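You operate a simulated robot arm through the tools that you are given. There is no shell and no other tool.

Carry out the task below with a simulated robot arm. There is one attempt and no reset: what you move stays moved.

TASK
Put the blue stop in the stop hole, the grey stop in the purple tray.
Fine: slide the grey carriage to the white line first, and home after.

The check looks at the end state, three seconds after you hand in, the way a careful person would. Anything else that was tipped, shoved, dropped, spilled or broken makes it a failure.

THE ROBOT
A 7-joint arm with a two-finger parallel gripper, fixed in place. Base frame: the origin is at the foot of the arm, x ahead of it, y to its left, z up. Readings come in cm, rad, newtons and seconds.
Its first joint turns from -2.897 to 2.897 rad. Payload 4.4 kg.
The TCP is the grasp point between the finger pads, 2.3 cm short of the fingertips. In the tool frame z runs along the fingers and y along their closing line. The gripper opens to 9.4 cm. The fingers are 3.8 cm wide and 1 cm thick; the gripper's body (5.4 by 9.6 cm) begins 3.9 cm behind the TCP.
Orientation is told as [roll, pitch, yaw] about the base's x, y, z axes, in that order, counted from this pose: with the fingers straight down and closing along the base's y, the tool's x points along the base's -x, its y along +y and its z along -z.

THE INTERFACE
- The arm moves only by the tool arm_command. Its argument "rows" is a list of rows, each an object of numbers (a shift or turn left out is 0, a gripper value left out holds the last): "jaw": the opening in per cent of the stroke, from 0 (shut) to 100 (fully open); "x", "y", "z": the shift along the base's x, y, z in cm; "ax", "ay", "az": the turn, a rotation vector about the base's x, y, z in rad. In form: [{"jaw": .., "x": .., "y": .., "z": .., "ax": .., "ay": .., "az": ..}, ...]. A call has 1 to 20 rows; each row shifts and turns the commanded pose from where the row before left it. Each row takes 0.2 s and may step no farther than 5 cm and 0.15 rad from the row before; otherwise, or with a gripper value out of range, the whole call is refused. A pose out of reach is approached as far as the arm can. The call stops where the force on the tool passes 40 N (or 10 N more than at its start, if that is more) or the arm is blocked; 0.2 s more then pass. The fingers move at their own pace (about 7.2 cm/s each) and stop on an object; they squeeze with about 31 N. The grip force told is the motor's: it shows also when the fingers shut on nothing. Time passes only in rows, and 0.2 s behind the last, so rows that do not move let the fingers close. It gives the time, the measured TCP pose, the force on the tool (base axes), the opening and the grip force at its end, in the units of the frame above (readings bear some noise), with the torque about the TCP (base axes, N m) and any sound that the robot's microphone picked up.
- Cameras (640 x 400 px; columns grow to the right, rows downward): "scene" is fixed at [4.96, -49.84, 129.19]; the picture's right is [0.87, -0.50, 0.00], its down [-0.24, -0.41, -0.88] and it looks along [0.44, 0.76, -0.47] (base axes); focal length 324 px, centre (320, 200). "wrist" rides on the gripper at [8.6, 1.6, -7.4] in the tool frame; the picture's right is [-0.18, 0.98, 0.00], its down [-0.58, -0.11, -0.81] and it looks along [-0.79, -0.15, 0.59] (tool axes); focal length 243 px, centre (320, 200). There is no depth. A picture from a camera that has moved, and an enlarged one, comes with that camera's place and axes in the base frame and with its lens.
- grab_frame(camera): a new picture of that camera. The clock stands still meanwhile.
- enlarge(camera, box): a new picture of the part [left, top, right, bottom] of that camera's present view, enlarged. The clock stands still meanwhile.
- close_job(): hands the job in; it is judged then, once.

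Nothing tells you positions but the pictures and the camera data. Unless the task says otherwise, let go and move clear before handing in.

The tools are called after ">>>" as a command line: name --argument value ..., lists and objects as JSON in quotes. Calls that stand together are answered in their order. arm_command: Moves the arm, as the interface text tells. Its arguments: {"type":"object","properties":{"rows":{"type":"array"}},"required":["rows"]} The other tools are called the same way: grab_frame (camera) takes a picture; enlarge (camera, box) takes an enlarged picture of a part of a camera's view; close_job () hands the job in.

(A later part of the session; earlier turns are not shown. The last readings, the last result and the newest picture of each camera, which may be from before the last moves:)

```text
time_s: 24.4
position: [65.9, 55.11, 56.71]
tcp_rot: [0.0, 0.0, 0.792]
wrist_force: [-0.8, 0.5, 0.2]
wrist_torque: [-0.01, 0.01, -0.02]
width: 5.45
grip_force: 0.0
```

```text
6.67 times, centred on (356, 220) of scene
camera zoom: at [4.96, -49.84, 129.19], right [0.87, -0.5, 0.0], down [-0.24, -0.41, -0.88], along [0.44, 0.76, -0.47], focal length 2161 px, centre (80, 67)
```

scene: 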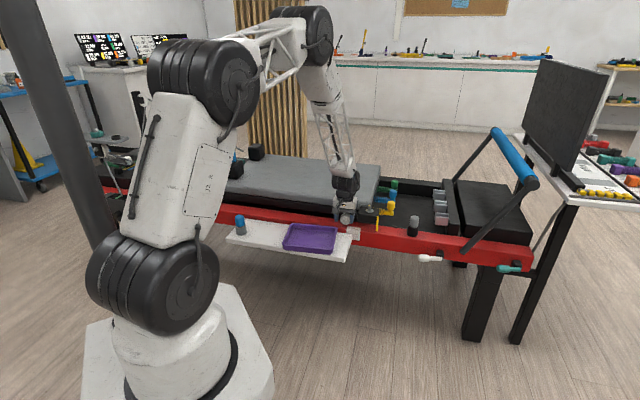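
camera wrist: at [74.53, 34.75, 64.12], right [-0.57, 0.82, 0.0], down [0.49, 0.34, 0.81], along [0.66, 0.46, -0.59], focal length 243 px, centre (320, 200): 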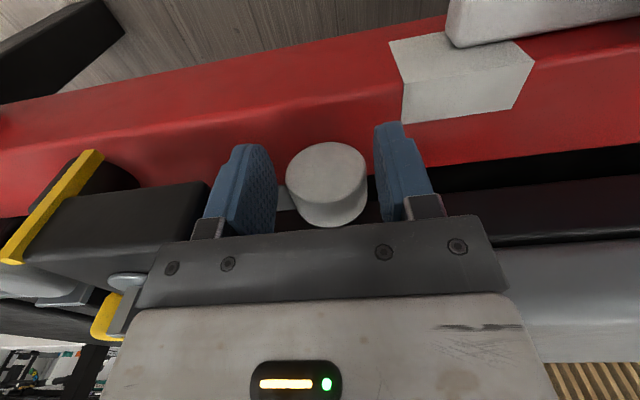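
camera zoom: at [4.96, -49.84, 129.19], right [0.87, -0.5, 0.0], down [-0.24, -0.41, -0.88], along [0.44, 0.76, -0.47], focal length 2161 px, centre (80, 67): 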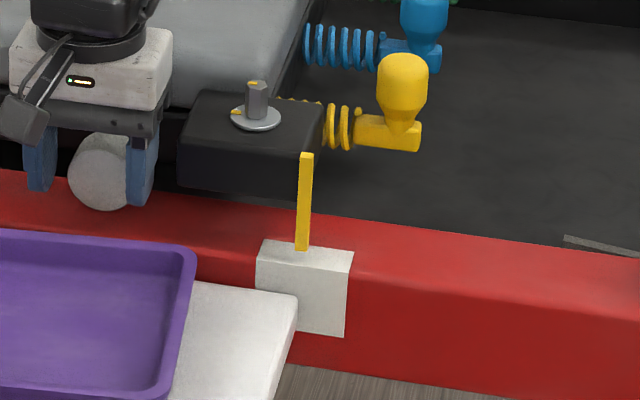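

The pointer stands in the middle of the white patch. I'll release by centring the fingers in their slack and lifting straight up, then check that the carriage stays put.

>>> arm_command --rows '[{"x": 0.2, "y": -0.2}, {"jaw": 68, "z": 1.5}, {"z": 3}, {"z": 4}, {"z": 4}]'

>>> enlarge --camera "scene" --box '[308, 190, 404, 250]'

>>> grab_frame --camera "wrist"

```text
time_s: 25.6
position: [66.26, 55.27, 69.09]
tcp_rot: [-0.001, 0.002, 0.79]
wrist_force: [0.3, 0.3, -0.9]
wrist_torque: [0.03, -0.03, -0.04]
width: 6.4
grip_force: 0.0
```

```text
6.67 times, centred on (356, 220) of scene
camera zoom: at [4.96, -49.84, 129.19], right [0.87, -0.5, 0.0], down [-0.24, -0.41, -0.88], along [0.44, 0.76, -0.47], focal length 2161 px, centre (80, 67)
```

zoom: 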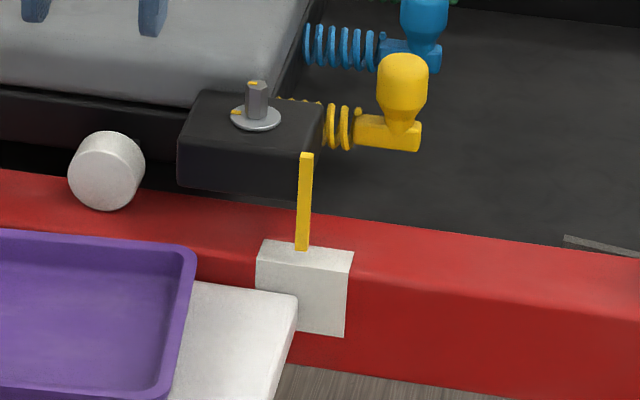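

```text
taken
camera wrist: at [58.98, 50.23, 76.56], right [-0.57, 0.82, 0.0], down [0.49, 0.34, 0.81], along [0.66, 0.46, -0.59], focal length 243 px, centre (320, 200)
```

wrist: 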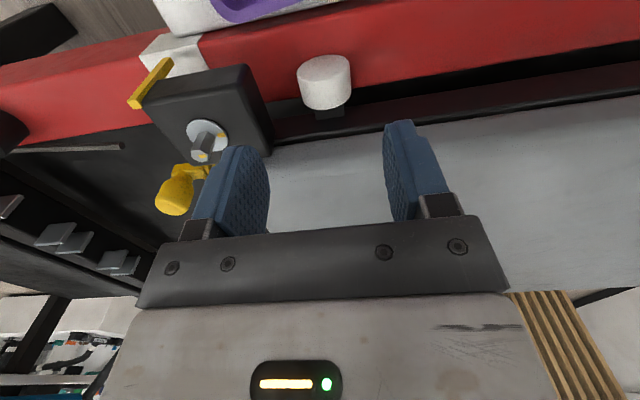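

The carriage stays with its pointer on the white line. Next I'll move over to the grey stop for a close look before gripping it.

>>> arm_command --rows '[{"z": 4}, {"jaw": 80, "x": 2.6, "y": -3.9}, {"x": 2.6, "y": -3.9}, {"x": 2.6, "y": -3.9}, {"x": 2.6, "y": -3.9}, {"x": 2.6, "y": -3.9}, {"x": 2.6, "y": -3.9}, {"x": 2.6, "y": -3.9}, {"x": 3.2, "y": -3.5}]'

>>> grab_frame --camera "wrist"

>>> enlarge --camera "wrist" --box '[220, 60, 460, 210]'

>>> enlarge --camera "scene" --box '[350, 160, 478, 240]'

```text
time_s: 27.6
position: [87.6, 24.14, 73.05]
tcp_rot: [-0.001, -0.001, 0.792]
wrist_force: [0.4, -1.1, -0.2]
wrist_torque: [0.02, 0.0, -0.04]
width: 7.53
grip_force: 0.1
```

```text
taken
camera wrist: at [80.34, 19.08, 80.48], right [-0.57, 0.82, 0.0], down [0.49, 0.34, 0.81], along [0.66, 0.46, -0.59], focal length 243 px, centre (320, 200)
```

wrist: 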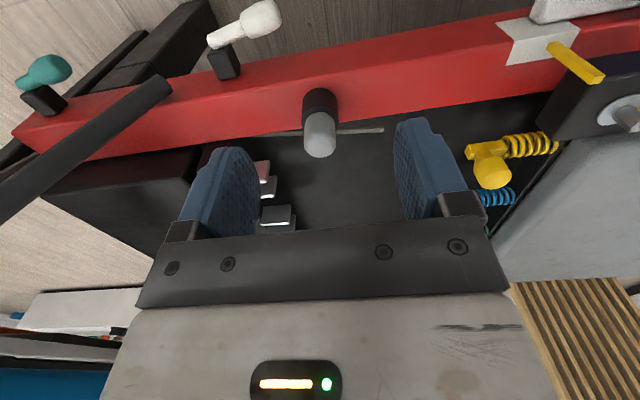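

```text
2.67 times, centred on (340, 135) of wrist
camera zoom: at [80.34, 19.08, 80.48], right [-0.57, 0.82, 0.0], down [0.49, 0.34, 0.81], along [0.66, 0.46, -0.59], focal length 647 px, centre (267, 373)
```

zoom: 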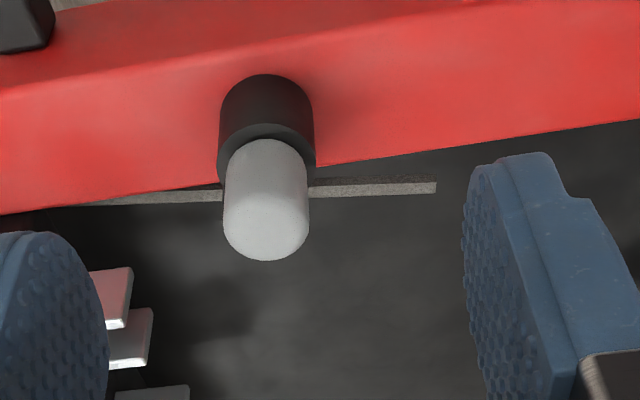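

```text
5.00 times, centred on (414, 200) of scene
camera zoom: at [4.96, -49.84, 129.19], right [0.87, -0.5, 0.0], down [-0.24, -0.41, -0.88], along [0.44, 0.76, -0.47], focal length 1621 px, centre (-150, 200)
```

zoom: 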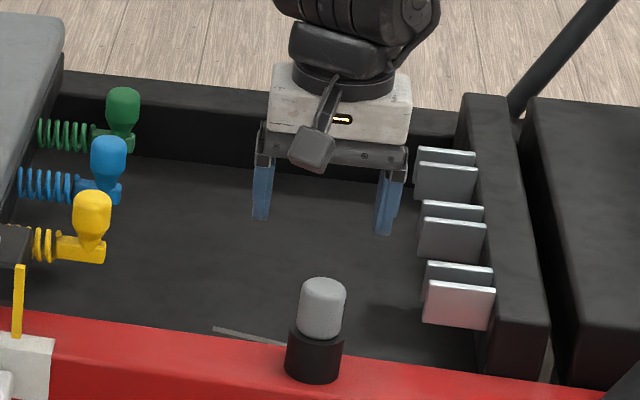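

The grey stop's top is at about (94.4, 28.75, 61.1), near the edge of the arm's reach. I'll move directly above it and see whether the arm reaches with the tool straight down.

>>> arm_command --rows '[{"x": 2.3, "y": 1.55, "z": -1}, {"x": 2.3, "y": 1.55, "z": -1}, {"x": 2.2, "y": 1.5, "z": -1}, {"z": -1}]'

>>> grab_frame --camera "wrist"

>>> enlarge --camera "scene" --box '[350, 160, 478, 240]'

```text
time_s: 28.6
position: [94.71, 28.86, 69.23]
tcp_rot: [0.001, 0.0, 0.79]
wrist_force: [-0.4, 0.0, 0.9]
wrist_torque: [-0.01, 0.02, 0.01]
width: 7.53
grip_force: 0.0
```

```text
taken
camera wrist: at [87.45, 23.86, 76.59], right [-0.57, 0.82, 0.0], down [0.49, 0.34, 0.81], along [0.66, 0.46, -0.59], focal length 243 px, centre (320, 200)
```

wrist: 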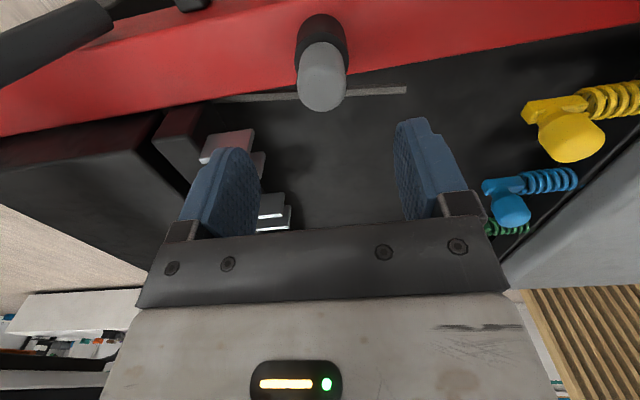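

```text
5.00 times, centred on (414, 200) of scene
camera zoom: at [4.96, -49.84, 129.19], right [0.87, -0.5, 0.0], down [-0.24, -0.41, -0.88], along [0.44, 0.76, -0.47], focal length 1621 px, centre (-150, 200)
```

zoom: 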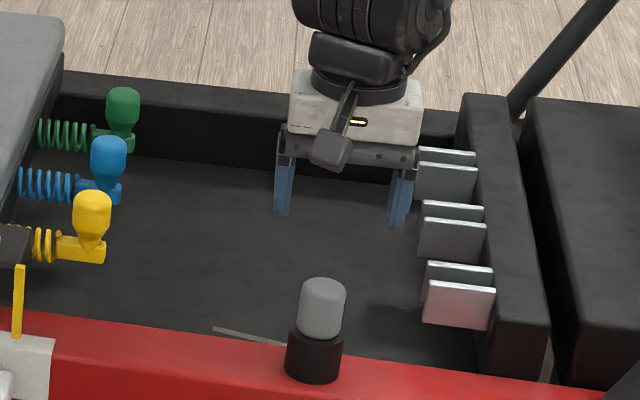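

The arm reaches it fine, and the gripper is centred over the stop. I'll descend in small steps to around the stop.

>>> arm_command --rows '[{"z": -2}, {"z": -2}, {"z": -2}]'

>>> grab_frame --camera "wrist"

>>> enlarge --camera "scene" --box '[366, 180, 462, 240]'

```text
time_s: 29.4
position: [94.71, 28.83, 63.34]
tcp_rot: [0.002, -0.002, 0.79]
wrist_force: [-0.2, -0.9, 0.5]
wrist_torque: [0.02, 0.04, 0.01]
width: 7.54
grip_force: 0.1
```

```text
taken
camera wrist: at [87.43, 23.79, 70.71], right [-0.57, 0.82, 0.0], down [0.49, 0.34, 0.81], along [0.66, 0.46, -0.59], focal length 243 px, centre (320, 200)
```

wrist: 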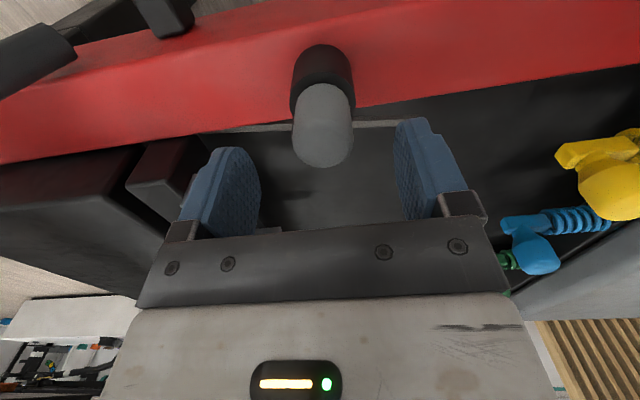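

```text
6.67 times, centred on (414, 210) of scene
camera zoom: at [4.96, -49.84, 129.19], right [0.87, -0.5, 0.0], down [-0.24, -0.41, -0.88], along [0.44, 0.76, -0.47], focal length 2161 px, centre (-307, 133)
```

zoom: 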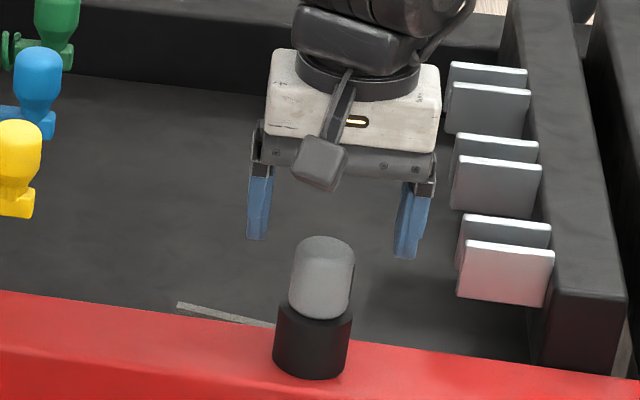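

Alignment looks centred from both cameras. I'll lower to grasp height with the tips just above the black socket.

>>> arm_command --rows '[{"z": -1.1}, {"z": -1.0}, {"z": -0.9}]'

>>> grab_frame --camera "wrist"

>>> enlarge --camera "scene" --box '[366, 180, 462, 240]'

```text
time_s: 30.2
position: [94.31, 28.92, 60.4]
tcp_rot: [0.001, -0.002, 0.791]
wrist_force: [1.0, -0.1, 0.4]
wrist_torque: [0.0, 0.0, -0.01]
width: 7.5
grip_force: 0.1
```

```text
taken
camera wrist: at [87.17, 23.86, 67.72], right [-0.57, 0.82, 0.0], down [0.49, 0.34, 0.81], along [0.66, 0.46, -0.59], focal length 243 px, centre (320, 200)
```

wrist: 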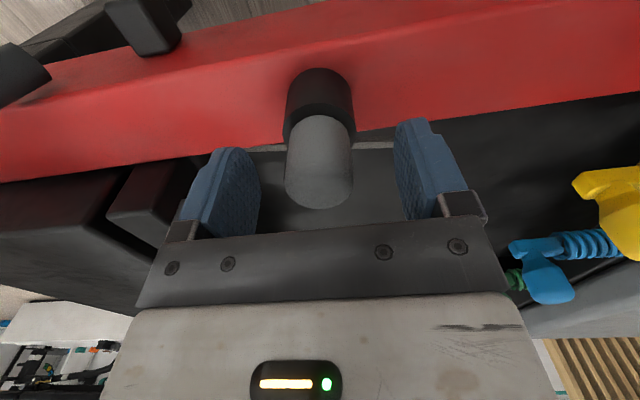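

```text
6.67 times, centred on (414, 210) of scene
camera zoom: at [4.96, -49.84, 129.19], right [0.87, -0.5, 0.0], down [-0.24, -0.41, -0.88], along [0.44, 0.76, -0.47], focal length 2161 px, centre (-307, 133)
```

zoom: 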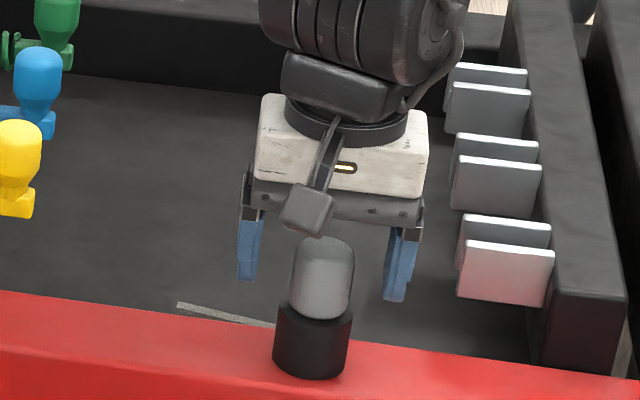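

The fingers bracket the stop evenly just above the socket. Closing now.

>>> arm_command --rows '[{"jaw": 20}, {"jaw": 20}, {"jaw": 20}, {"jaw": 20}]'

>>> enlarge --camera "scene" --box '[366, 180, 462, 240]'

```text
time_s: 31.2
position: [94.36, 28.85, 60.37]
tcp_rot: [0.001, 0.0, 0.789]
wrist_force: [2.7, -1.3, 2.0]
wrist_torque: [-0.03, -0.07, 0.0]
width: 3.5
grip_force: 30.8
```

```text
6.67 times, centred on (414, 210) of scene
camera zoom: at [4.96, -49.84, 129.19], right [0.87, -0.5, 0.0], down [-0.24, -0.41, -0.88], along [0.44, 0.76, -0.47], focal length 2161 px, centre (-307, 133)
```

zoom: 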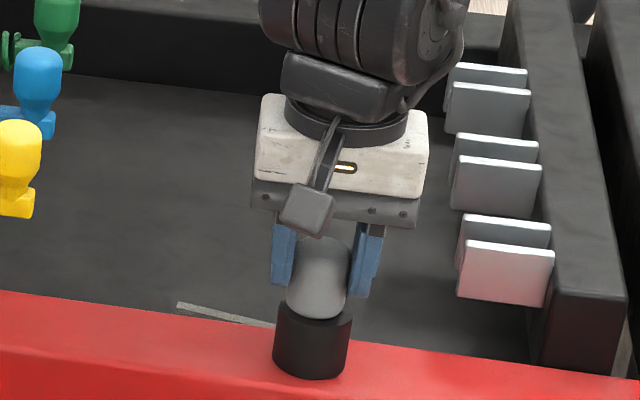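

Gripped at 3.5 cm. Lifting slowly straight up.

>>> arm_command --rows '[{"jaw": 20, "z": 0.5}, {"z": 0.5}, {"z": 0.5}, {"z": 0.5}, {"z": 0.5}, {"z": 0.5}]'

>>> enlarge --camera "scene" --box '[366, 180, 462, 240]'

```text
time_s: 32.6
position: [94.25, 28.96, 63.28]
tcp_rot: [-0.001, -0.001, 0.791]
wrist_force: [0.1, 0.4, -1.6]
wrist_torque: [-0.03, 0.0, 0.0]
width: 3.5
grip_force: 31.0
```

```text
6.67 times, centred on (414, 210) of scene
camera zoom: at [4.96, -49.84, 129.19], right [0.87, -0.5, 0.0], down [-0.24, -0.41, -0.88], along [0.44, 0.76, -0.47], focal length 2161 px, centre (-307, 133)
```

zoom: 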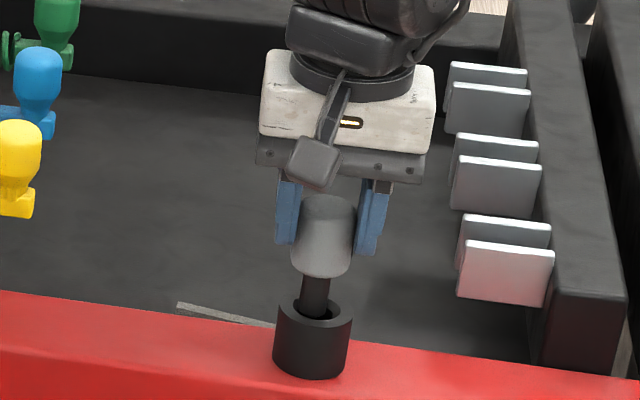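

The stop has a grey head on a thinner black shank, and the shank is coming out of the socket. I'll keep lifting until it clears.

>>> arm_command --rows '[{"z": 0.7}, {"z": 0.7}, {"z": 0.7}, {"z": 0.7}, {"z": 1}, {"z": 1}, {"z": 1}, {"z": 1}]'

>>> enlarge --camera "scene" --box '[366, 170, 462, 230]'

>>> grab_frame --camera "wrist"

```text
time_s: 34.4
position: [94.54, 28.76, 69.99]
tcp_rot: [0.0, 0.0, 0.791]
wrist_force: [-0.2, 0.0, -0.5]
wrist_torque: [0.0, 0.02, -0.03]
width: 3.49
grip_force: 31.4
```

```text
6.67 times, centred on (414, 200) of scene
camera zoom: at [4.96, -49.84, 129.19], right [0.87, -0.5, 0.0], down [-0.24, -0.41, -0.88], along [0.44, 0.76, -0.47], focal length 2161 px, centre (-307, 200)
```

zoom: 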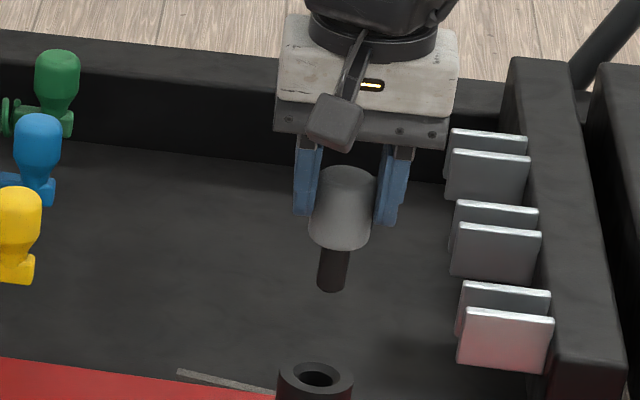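

```text
taken
camera wrist: at [87.21, 23.72, 77.37], right [-0.57, 0.82, 0.0], down [0.49, 0.34, 0.81], along [0.66, 0.46, -0.59], focal length 243 px, centre (320, 200)
```

wrist: 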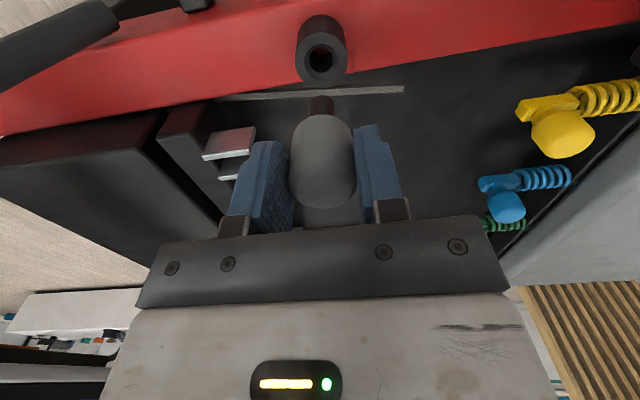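

The grey stop is out and the socket with its hole at about (94.4, 28.8) is visible. Next I carry it high over to the purple tray and look from above.

>>> arm_command --rows '[{"x": -1.5, "y": -1.0, "z": 1}, {"x": -3.5, "y": 1.6, "z": 1}, {"x": -3.5, "y": 2.0}, {"x": -3.5, "y": 2.0}, {"x": -3.5, "y": 2.0}, {"x": -3.5, "y": 2.0}, {"x": -3.5, "y": 2.0}, {"x": -3.5, "y": 2.0}, {"x": -3.5, "y": 2.0}, {"x": -3.5, "y": 2.0}, {"x": -3.5, "y": 2.0}, {"x": -1.5, "y": 1.0}]'

>>> grab_frame --camera "wrist"

>>> enlarge --camera "scene" --box '[220, 170, 380, 270]'

```text
time_s: 37.0
position: [56.45, 48.44, 72.26]
tcp_rot: [-0.001, 0.001, 0.791]
wrist_force: [-0.4, 0.0, -1.3]
wrist_torque: [-0.03, 0.0, 0.02]
width: 3.49
grip_force: 31.1
```

```text
taken
camera wrist: at [49.16, 43.48, 79.57], right [-0.57, 0.82, 0.0], down [0.49, 0.34, 0.81], along [0.66, 0.46, -0.59], focal length 243 px, centre (320, 200)
```

wrist: 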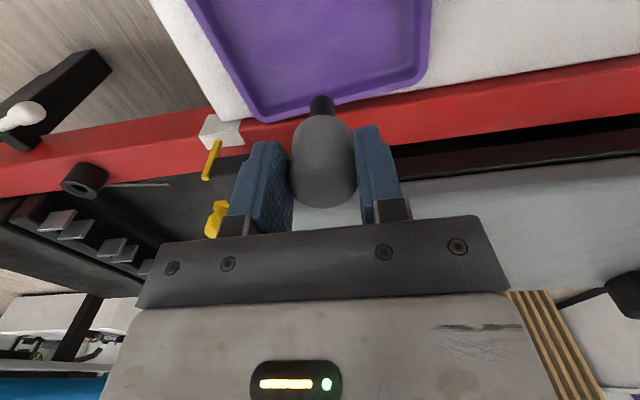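

```text
4.00 times, centred on (300, 220) of scene
camera zoom: at [4.96, -49.84, 129.19], right [0.87, -0.5, 0.0], down [-0.24, -0.41, -0.88], along [0.44, 0.76, -0.47], focal length 1297 px, centre (400, 120)
```

zoom: 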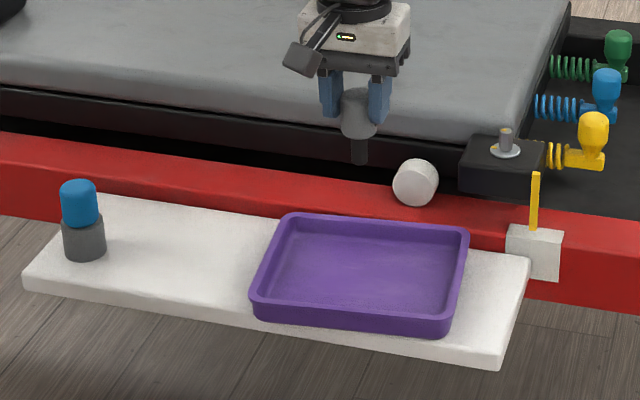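

The tray's rim centre is about (57.3, 48.4), roughly 20 × 15 cm. I'll go over its centre and lower the stop most of the way.

>>> arm_command --rows '[{"x": 0.8, "z": -2}, {"z": -3}, {"z": -3}, {"z": -2.5}, {"z": -1}]'

>>> enlarge --camera "scene" --box '[260, 190, 356, 250]'

>>> grab_frame --camera "wrist"

```text
time_s: 38.2
position: [57.34, 48.63, 60.53]
tcp_rot: [-0.001, 0.002, 0.79]
wrist_force: [0.6, -0.7, -0.6]
wrist_torque: [0.0, 0.0, 0.0]
width: 3.49
grip_force: 30.8
```

```text
6.67 times, centred on (308, 220) of scene
camera zoom: at [4.96, -49.84, 129.19], right [0.87, -0.5, 0.0], down [-0.24, -0.41, -0.88], along [0.44, 0.76, -0.47], focal length 2161 px, centre (400, 67)
```

zoom: 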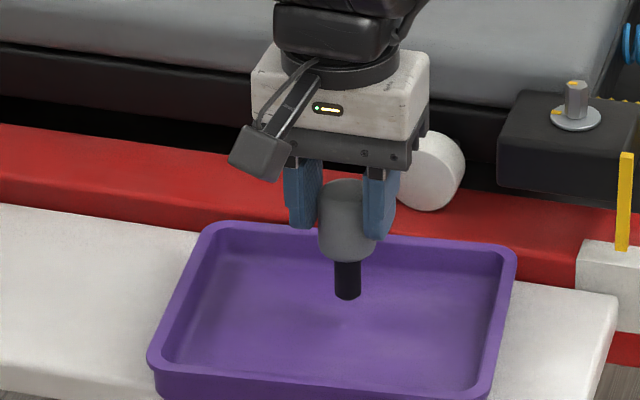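

```text
taken
camera wrist: at [50.08, 43.53, 67.86], right [-0.57, 0.82, 0.0], down [0.49, 0.34, 0.81], along [0.66, 0.46, -0.59], focal length 243 px, centre (320, 200)
```

wrist: 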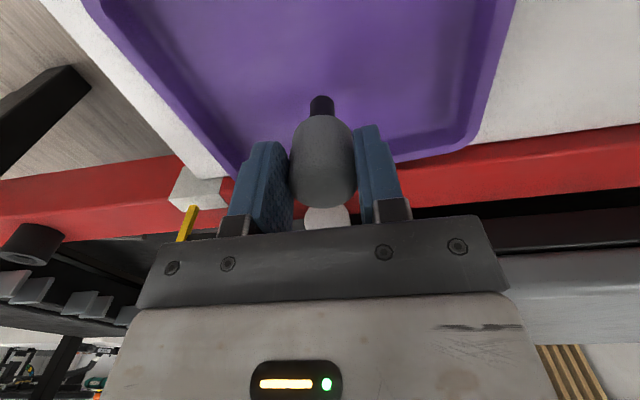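

The stop hangs a couple of centimetres above the tray floor. I'll lower it gently until it touches.

>>> arm_command --rows '[{"z": -0.5}, {"z": -0.5}, {"z": -0.4}]'

>>> enlarge --camera "scene" --box '[284, 205, 340, 240]'

```text
time_s: 39.0
position: [57.37, 48.69, 59.1]
tcp_rot: [-0.001, -0.001, 0.789]
wrist_force: [0.5, 0.0, -0.7]
wrist_torque: [-0.02, 0.0, 0.01]
width: 3.46
grip_force: 30.9
```

```text
11.43 times, centred on (312, 222) of scene
camera zoom: at [4.96, -49.84, 129.19], right [0.87, -0.5, 0.0], down [-0.24, -0.41, -0.88], along [0.44, 0.76, -0.47], focal length 3705 px, centre (411, -57)
```

zoom: 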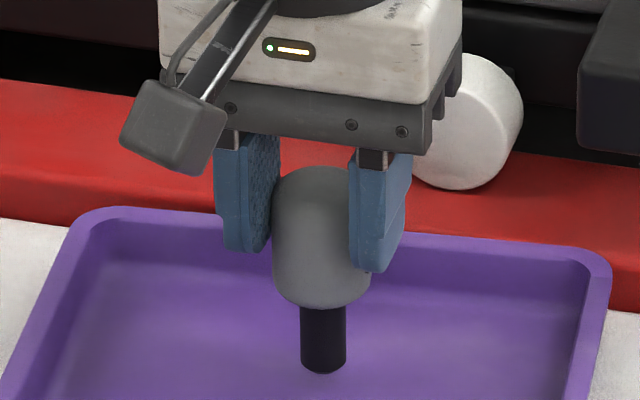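

>>> arm_command --rows '[{"z": -0.3}, {"z": -0.3}]'

>>> enlarge --camera "scene" --box '[284, 210, 340, 245]'

```text
time_s: 39.6
position: [57.2, 48.44, 58.48]
tcp_rot: [-0.001, 0.0, 0.792]
wrist_force: [0.6, 1.0, -1.1]
wrist_torque: [0.02, 0.01, -0.01]
width: 3.48
grip_force: 30.8
```

```text
11.43 times, centred on (312, 228) of scene
camera zoom: at [4.96, -49.84, 129.19], right [0.87, -0.5, 0.0], down [-0.24, -0.41, -0.88], along [0.44, 0.76, -0.47], focal length 3705 px, centre (411, -114)
```

zoom: 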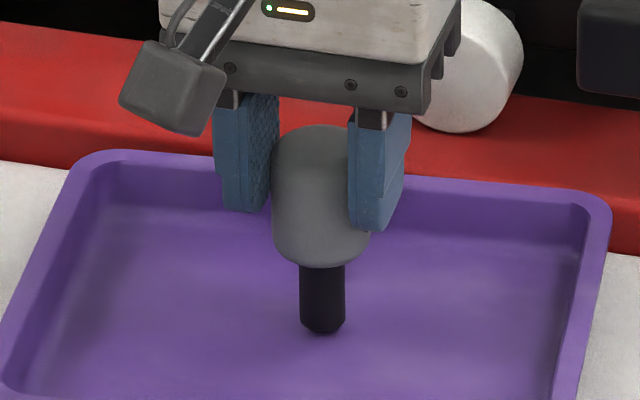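

>>> arm_command --rows '[{"z": -0.2}, {"z": -0.2}]'

>>> arm_command --rows '[{"z": -0.2}]'

>>> enlarge --camera "scene" --box '[284, 210, 340, 245]'

```text
time_s: 40.2
position: [57.31, 48.62, 58.29]
tcp_rot: [0.001, -0.005, 0.793]
wrist_force: [-7.5, -2.0, 36.1]
wrist_torque: [0.03, 0.43, 0.05]
width: 3.51
grip_force: 31.3
```

```text
time_s: 40.6
position: [57.29, 48.74, 58.23]
tcp_rot: [0.0, -0.005, 0.792]
wrist_force: [7.4, -1.5, 41.9]
wrist_torque: [0.12, -0.85, -0.05]
width: 3.54
grip_force: 31.2
```

```text
11.43 times, centred on (312, 228) of scene
camera zoom: at [4.96, -49.84, 129.19], right [0.87, -0.5, 0.0], down [-0.24, -0.41, -0.88], along [0.44, 0.76, -0.47], focal length 3705 px, centre (411, -114)
```

zoom: 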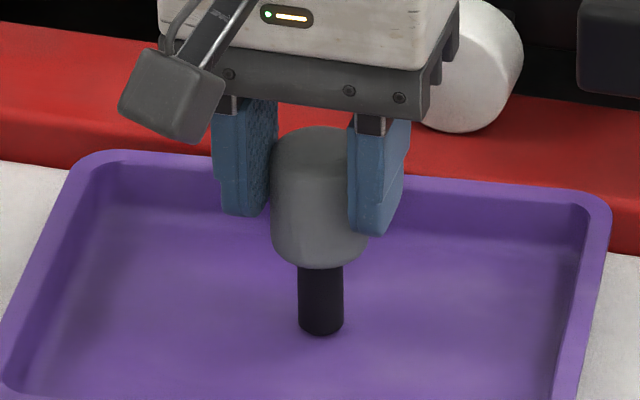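

The stop has touched the tray floor and I'm pressing with about 40 N, so I'll back off a few millimetres to take the load away before opening.

>>> arm_command --rows '[{"z": 0.2}, {"z": 0.15}]'

```text
time_s: 41.2
position: [56.91, 48.46, 58.21]
tcp_rot: [-0.001, 0.001, 0.789]
wrist_force: [0.3, 0.8, 1.1]
wrist_torque: [0.12, -0.02, -0.03]
width: 3.51
grip_force: 31.1
```

Load is near zero now with the stop standing on the tray floor. I'll open the jaw modestly and look.

>>> arm_command --rows '[{"jaw": 55}, {"jaw": 55}]'

>>> enlarge --camera "scene" --box '[284, 210, 340, 245]'

>>> grab_frame --camera "wrist"

```text
time_s: 41.8
position: [57.04, 48.61, 58.21]
tcp_rot: [0.001, -0.001, 0.79]
wrist_force: [-0.2, -0.1, -0.1]
wrist_torque: [0.0, -0.01, 0.05]
width: 5.17
grip_force: 0.1
```

```text
11.43 times, centred on (312, 228) of scene
camera zoom: at [4.96, -49.84, 129.19], right [0.87, -0.5, 0.0], down [-0.24, -0.41, -0.88], along [0.44, 0.76, -0.47], focal length 3705 px, centre (411, -114)
```

zoom: 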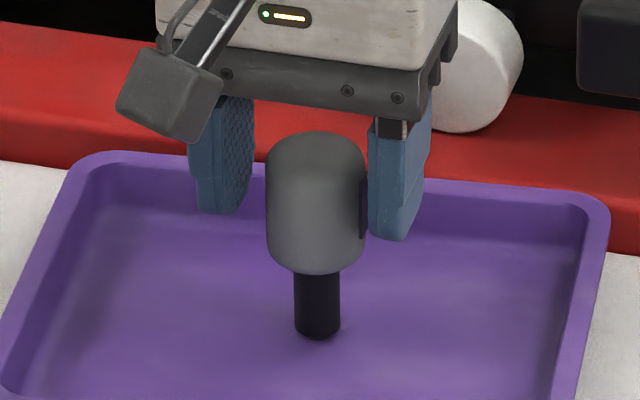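

```text
taken
camera wrist: at [49.91, 43.47, 65.7], right [-0.57, 0.82, 0.0], down [0.49, 0.34, 0.81], along [0.66, 0.46, -0.59], focal length 243 px, centre (320, 200)
```

wrist: 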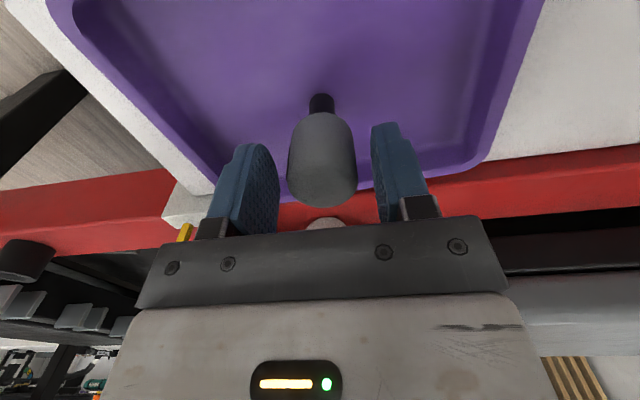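

The grey stop stands upright in the tray, clear of both fingers. I'll lift straight up and away.

>>> arm_command --rows '[{"jaw": 60, "z": 0.8}, {"z": 1.5}, {"z": 2.5}, {"z": 3}, {"z": 4}, {"z": 4}]'

>>> enlarge --camera "scene" --box '[284, 205, 340, 240]'

>>> enlarge --camera "scene" --box '[220, 200, 276, 235]'

>>> grab_frame --camera "wrist"

```text
time_s: 43.2
position: [57.04, 48.59, 74.3]
tcp_rot: [0.0, 0.002, 0.792]
wrist_force: [-0.2, 0.2, -1.4]
wrist_torque: [0.03, 0.01, -0.03]
width: 5.64
grip_force: 0.0
```

```text
11.43 times, centred on (312, 222) of scene
camera zoom: at [4.96, -49.84, 129.19], right [0.87, -0.5, 0.0], down [-0.24, -0.41, -0.88], along [0.44, 0.76, -0.47], focal length 3705 px, centre (411, -57)
```

zoom: 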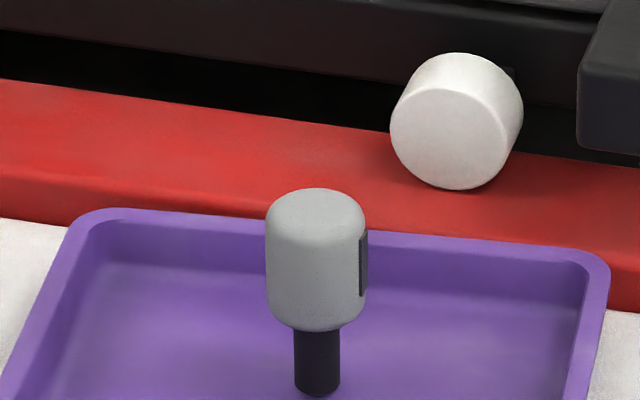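

```text
11.43 times, centred on (248, 218) of scene
camera zoom: at [4.96, -49.84, 129.19], right [0.87, -0.5, 0.0], down [-0.24, -0.41, -0.88], along [0.44, 0.76, -0.47], focal length 3705 px, centre (1143, 0)
```

zoom: 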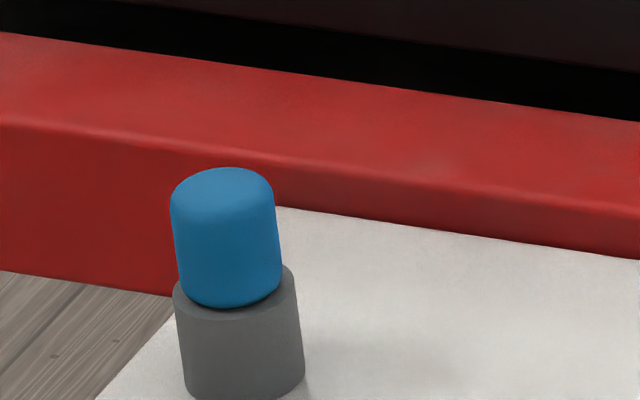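

```text
taken
camera wrist: at [49.8, 43.65, 81.71], right [-0.57, 0.82, 0.0], down [0.49, 0.34, 0.81], along [0.66, 0.46, -0.59], focal length 243 px, centre (320, 200)
```

wrist: 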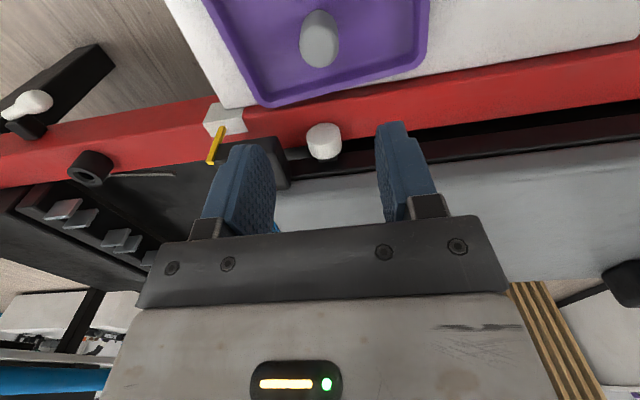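

The grey stop is standing in the tray, with a small dark strip on its foot-end side. Next I go to the blue stop on the shelf and look closely.

>>> arm_command --rows '[{"jaw": 80, "x": -4.2, "y": 1.6}, {"x": -4.2, "y": 1.6}, {"x": -4.2, "y": 1.6}, {"x": -4.2, "y": 1.6}, {"x": -4.2, "y": 1.6}, {"x": -4.2, "y": 1.6}, {"x": -4.2, "y": 1.6}]'

>>> grab_frame --camera "wrist"

>>> enlarge --camera "wrist" --box '[240, 60, 400, 160]'

>>> enlarge --camera "scene" --box '[200, 170, 328, 250]'

```text
time_s: 44.8
position: [27.33, 59.52, 73.95]
tcp_rot: [-0.001, 0.001, 0.79]
wrist_force: [-0.6, 0.2, 0.1]
wrist_torque: [0.0, -0.01, 0.02]
width: 7.51
grip_force: 0.0
```

```text
taken
camera wrist: at [20.15, 54.56, 81.41], right [-0.57, 0.82, 0.0], down [0.49, 0.34, 0.81], along [0.66, 0.46, -0.59], focal length 243 px, centre (320, 200)
```

wrist: 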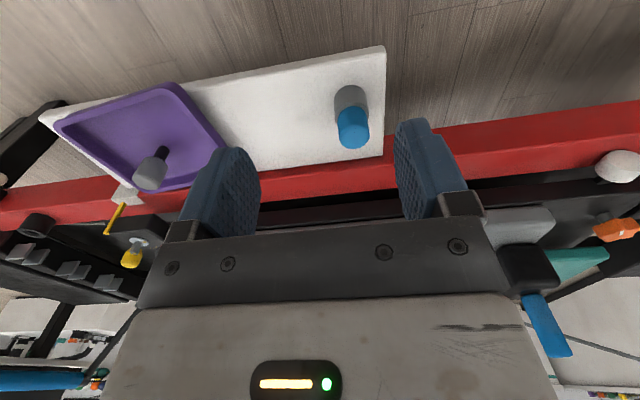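

```text
4.00 times, centred on (320, 110) of wrist
camera zoom: at [20.15, 54.56, 81.41], right [-0.57, 0.82, 0.0], down [0.49, 0.34, 0.81], along [0.66, 0.46, -0.59], focal length 970 px, centre (320, 560)
```

zoom: 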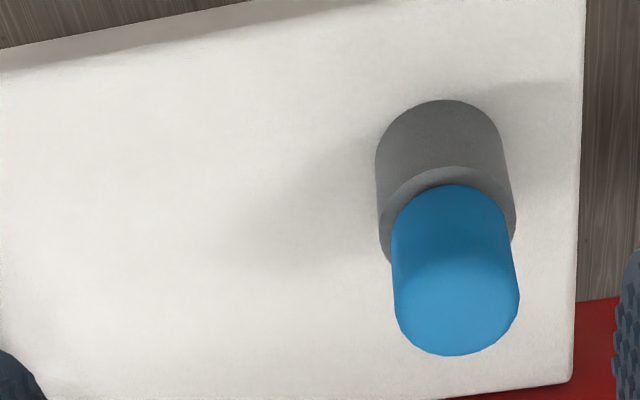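

```text
5.00 times, centred on (264, 210) of scene
camera zoom: at [4.96, -49.84, 129.19], right [0.87, -0.5, 0.0], down [-0.24, -0.41, -0.88], along [0.44, 0.76, -0.47], focal length 1621 px, centre (600, 150)
```

zoom: 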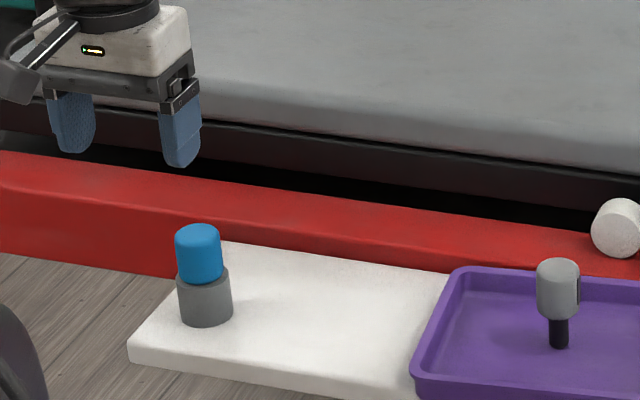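

The blue stop sits in a grey holder on the shelf, its top at about (33.4, 68.4, 58.8). I'll move right above it and check alignment.

>>> arm_command --rows '[{"x": 2.0, "y": 3.0, "z": -1}, {"x": 2.0, "y": 3.0, "z": -1.5}, {"x": 2.05, "y": 2.85, "z": -2}, {"z": -2}]'

>>> grab_frame --camera "wrist"

>>> enlarge --camera "scene" --box '[192, 170, 288, 230]'

```text
time_s: 45.8
position: [33.81, 68.45, 67.49]
tcp_rot: [0.0, -0.001, 0.79]
wrist_force: [-0.1, 0.1, 0.1]
wrist_torque: [-0.01, 0.02, 0.0]
width: 7.54
grip_force: 0.0
```

```text
taken
camera wrist: at [26.55, 63.44, 74.85], right [-0.57, 0.82, 0.0], down [0.49, 0.34, 0.81], along [0.66, 0.46, -0.59], focal length 243 px, centre (320, 200)
```

wrist: 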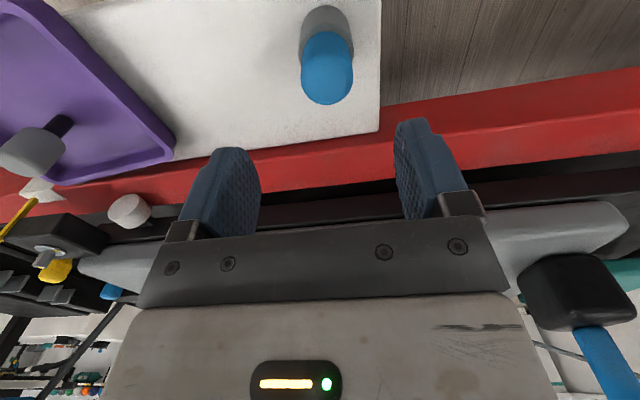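

```text
6.67 times, centred on (240, 200) of scene
camera zoom: at [4.96, -49.84, 129.19], right [0.87, -0.5, 0.0], down [-0.24, -0.41, -0.88], along [0.44, 0.76, -0.47], focal length 2161 px, centre (853, 200)
```

zoom: 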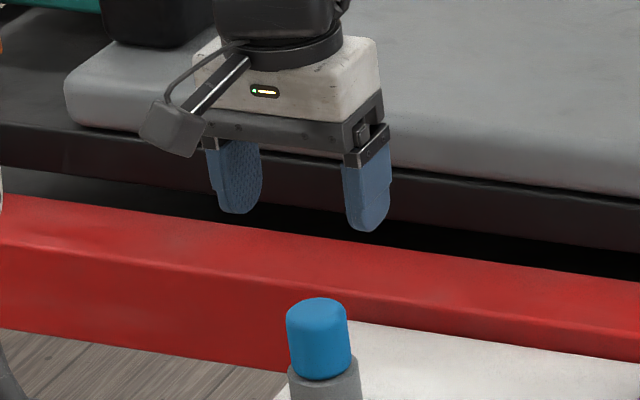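

The gripper is within a few millimetres of the blue stop's axis. Descending in steps.

>>> arm_command --rows '[{"z": -2}, {"z": -2}, {"z": -2}]'

>>> grab_frame --camera "wrist"

>>> enlarge --camera "scene" --box '[192, 180, 288, 240]'

```text
time_s: 46.6
position: [33.72, 68.37, 61.32]
tcp_rot: [0.001, 0.001, 0.79]
wrist_force: [-0.6, 1.1, 0.2]
wrist_torque: [0.04, 0.01, 0.02]
width: 7.53
grip_force: 0.0
```

```text
taken
camera wrist: at [26.52, 63.39, 68.78], right [-0.57, 0.82, 0.0], down [0.49, 0.34, 0.81], along [0.66, 0.46, -0.59], focal length 243 px, centre (320, 200)
```

wrist: 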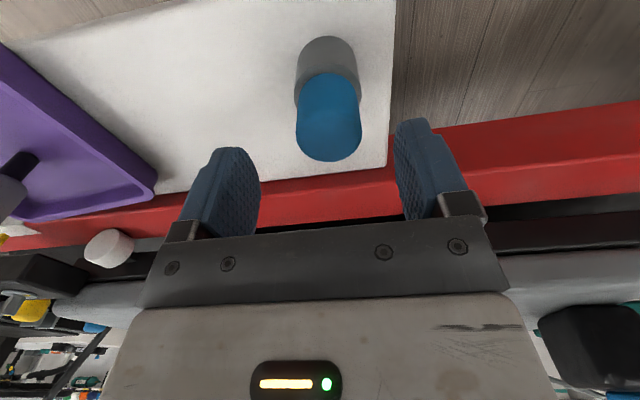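

```text
6.67 times, centred on (240, 210) of scene
camera zoom: at [4.96, -49.84, 129.19], right [0.87, -0.5, 0.0], down [-0.24, -0.41, -0.88], along [0.44, 0.76, -0.47], focal length 2161 px, centre (853, 133)
```

zoom: 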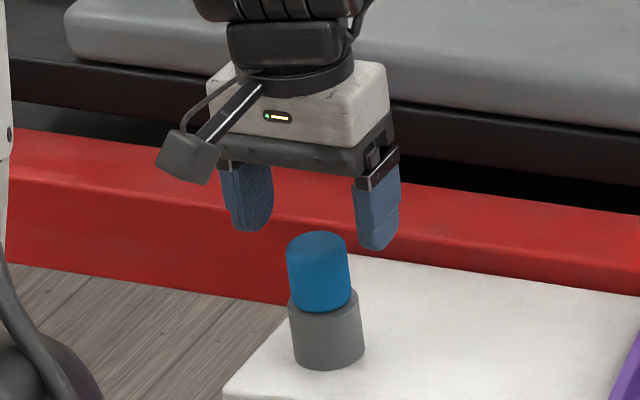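

>>> arm_command --rows '[{"z": -1.2}, {"z": -1.1}, {"z": -0.9}]'

>>> grab_frame --camera "wrist"

>>> enlarge --camera "scene" --box '[192, 180, 288, 240]'

```text
time_s: 47.4
position: [33.71, 68.45, 58.38]
tcp_rot: [0.0, 0.0, 0.791]
wrist_force: [-0.6, -0.7, -0.8]
wrist_torque: [-0.01, 0.0, 0.0]
width: 7.5
grip_force: 0.1
```

```text
taken
camera wrist: at [26.56, 63.52, 65.72], right [-0.57, 0.82, 0.0], down [0.49, 0.34, 0.81], along [0.66, 0.46, -0.59], focal length 243 px, centre (320, 200)
```

wrist: 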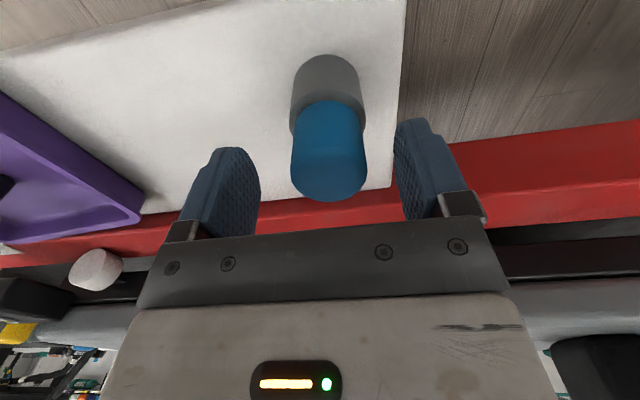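

```text
6.67 times, centred on (240, 210) of scene
camera zoom: at [4.96, -49.84, 129.19], right [0.87, -0.5, 0.0], down [-0.24, -0.41, -0.88], along [0.44, 0.76, -0.47], focal length 2161 px, centre (853, 133)
```

zoom: 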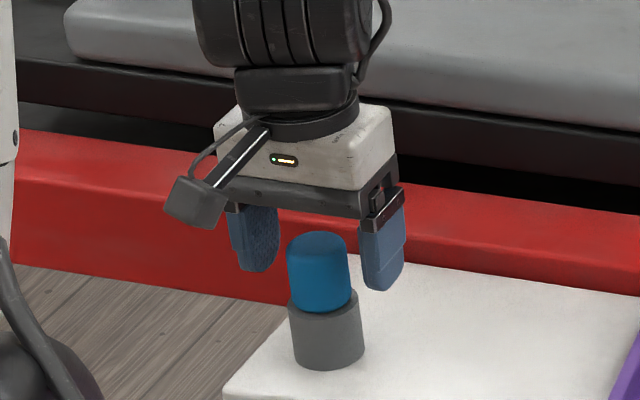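

>>> arm_command --rows '[{"z": -0.35}, {"jaw": 25}, {"jaw": 25}, {"jaw": 25}, {"jaw": 25}]'

>>> enlarge --camera "scene" --box '[192, 180, 288, 240]'

>>> grab_frame --camera "wrist"

```text
time_s: 48.6
position: [33.71, 68.59, 58.16]
tcp_rot: [0.0, -0.002, 0.791]
wrist_force: [-18.3, 15.9, 7.7]
wrist_torque: [0.64, 0.68, 0.0]
width: 3.73
grip_force: 30.9
```

```text
6.67 times, centred on (240, 210) of scene
camera zoom: at [4.96, -49.84, 129.19], right [0.87, -0.5, 0.0], down [-0.24, -0.41, -0.88], along [0.44, 0.76, -0.47], focal length 2161 px, centre (853, 133)
```

zoom: 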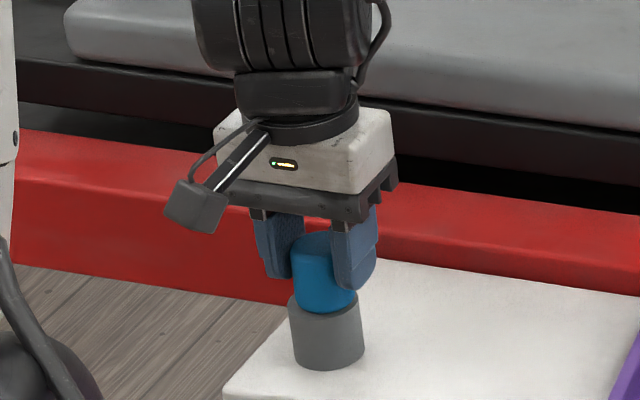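

```text
taken
camera wrist: at [26.53, 63.6, 65.43], right [-0.57, 0.82, 0.0], down [0.49, 0.34, 0.81], along [0.66, 0.46, -0.59], focal length 243 px, centre (320, 200)
```

wrist: 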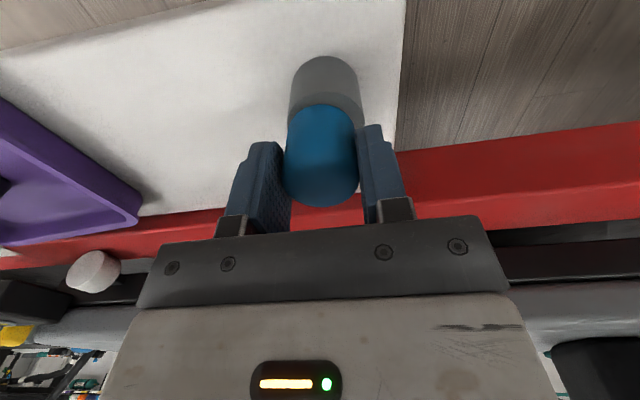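

Gripped at 3.7 cm, but the stop is being pressed sideways (~24 N) in its holder. I'll shift about 2 mm to relieve that before lifting.

>>> arm_command --rows '[{"x": -0.08, "y": 0.08}, {"x": -0.07, "y": 0.07}, {"x": 0}]'

```text
time_s: 49.4
position: [33.67, 68.81, 58.03]
tcp_rot: [-0.002, 0.0, 0.789]
wrist_force: [2.6, -0.8, 11.6]
wrist_torque: [0.01, -0.26, -0.07]
width: 3.71
grip_force: 31.0
```

Side load is gone. Lifting slowly now.

>>> arm_command --rows '[{"z": 0.4}, {"z": 0.5}, {"z": 0.5}, {"z": 0.5}]'

>>> enlarge --camera "scene" --box '[192, 180, 288, 240]'

```text
time_s: 50.4
position: [33.66, 68.67, 59.99]
tcp_rot: [-0.002, -0.001, 0.79]
wrist_force: [0.2, 0.0, -1.1]
wrist_torque: [0.01, 0.0, 0.0]
width: 3.71
grip_force: 30.8
```

```text
6.67 times, centred on (240, 210) of scene
camera zoom: at [4.96, -49.84, 129.19], right [0.87, -0.5, 0.0], down [-0.24, -0.41, -0.88], along [0.44, 0.76, -0.47], focal length 2161 px, centre (853, 133)
```

zoom: 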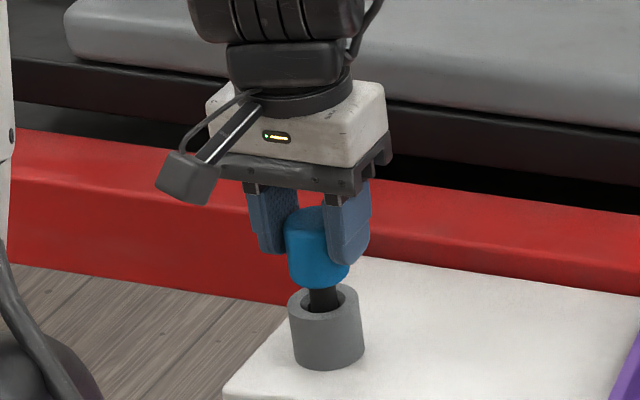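

The blue stop is lifting cleanly on its black shank while the holder stays. I'll continue up until it is clear.

>>> arm_command --rows '[{"z": 0.7}, {"z": 0.8}, {"z": 1}, {"z": 1.5}, {"z": 2}, {"z": 3}]'

>>> enlarge --camera "scene" --box '[192, 160, 288, 220]'

>>> grab_frame --camera "wrist"

```text
time_s: 51.8
position: [33.65, 68.61, 69.04]
tcp_rot: [0.001, 0.0, 0.791]
wrist_force: [-0.9, -0.8, -1.0]
wrist_torque: [-0.03, 0.01, -0.02]
width: 3.7
grip_force: 31.1
```

```text
6.67 times, centred on (240, 190) of scene
camera zoom: at [4.96, -49.84, 129.19], right [0.87, -0.5, 0.0], down [-0.24, -0.41, -0.88], along [0.44, 0.76, -0.47], focal length 2161 px, centre (853, 267)
```

zoom: 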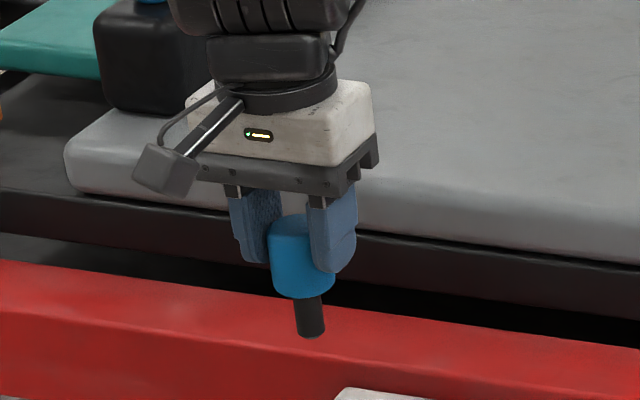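

```text
taken
camera wrist: at [26.41, 63.54, 76.32], right [-0.57, 0.82, 0.0], down [0.49, 0.34, 0.81], along [0.66, 0.46, -0.59], focal length 243 px, centre (320, 200)
```

wrist: 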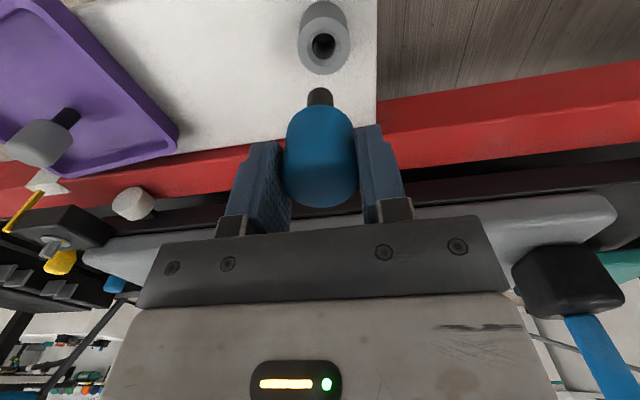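

The blue stop is out, hanging on its shank. I'll carry it high past the tray and carriage to a point just in front of the socket, and then line it up.

>>> arm_command --rows '[{"z": 3}, {"x": 3.5, "y": -3.2, "z": 1}, {"x": 3.5, "y": -3.2}, {"x": 3.5, "y": -3.2}, {"x": 3.5, "y": -3.2}, {"x": 3.5, "y": -3.2}, {"x": 3.5, "y": -3.2}, {"x": 3.5, "y": -3.2}, {"x": 3.5, "y": -3.2}, {"x": 3.5, "y": -3.2}, {"x": 3.5, "y": -3.2}, {"x": 3.5, "y": -3.2}, {"x": 3.5, "y": -3.2}, {"x": 3.5, "y": -3.2}, {"x": 3.5, "y": -3.2}, {"x": 3.5, "y": -3.2}]'

>>> grab_frame --camera "wrist"

>>> grab_frame --camera "scene"

```text
time_s: 55.2
position: [86.08, 20.72, 72.78]
tcp_rot: [0.001, -0.001, 0.791]
wrist_force: [0.5, -1.1, -1.2]
wrist_torque: [0.02, -0.04, -0.03]
width: 3.68
grip_force: 30.9
```

```text
taken
camera wrist: at [78.86, 15.6, 80.19], right [-0.57, 0.82, 0.0], down [0.49, 0.34, 0.81], along [0.66, 0.46, -0.59], focal length 243 px, centre (320, 200)
```

wrist: 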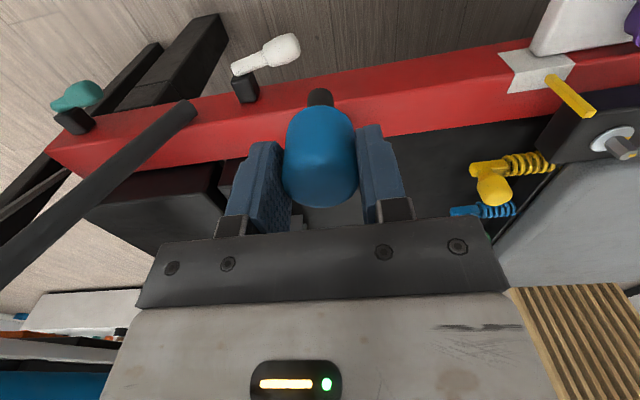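

```text
taken
```

scene: 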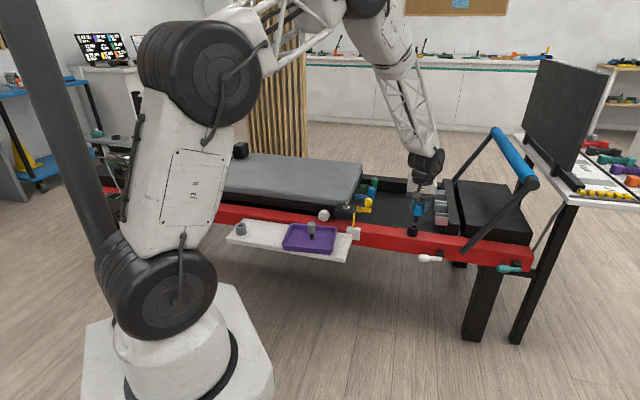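

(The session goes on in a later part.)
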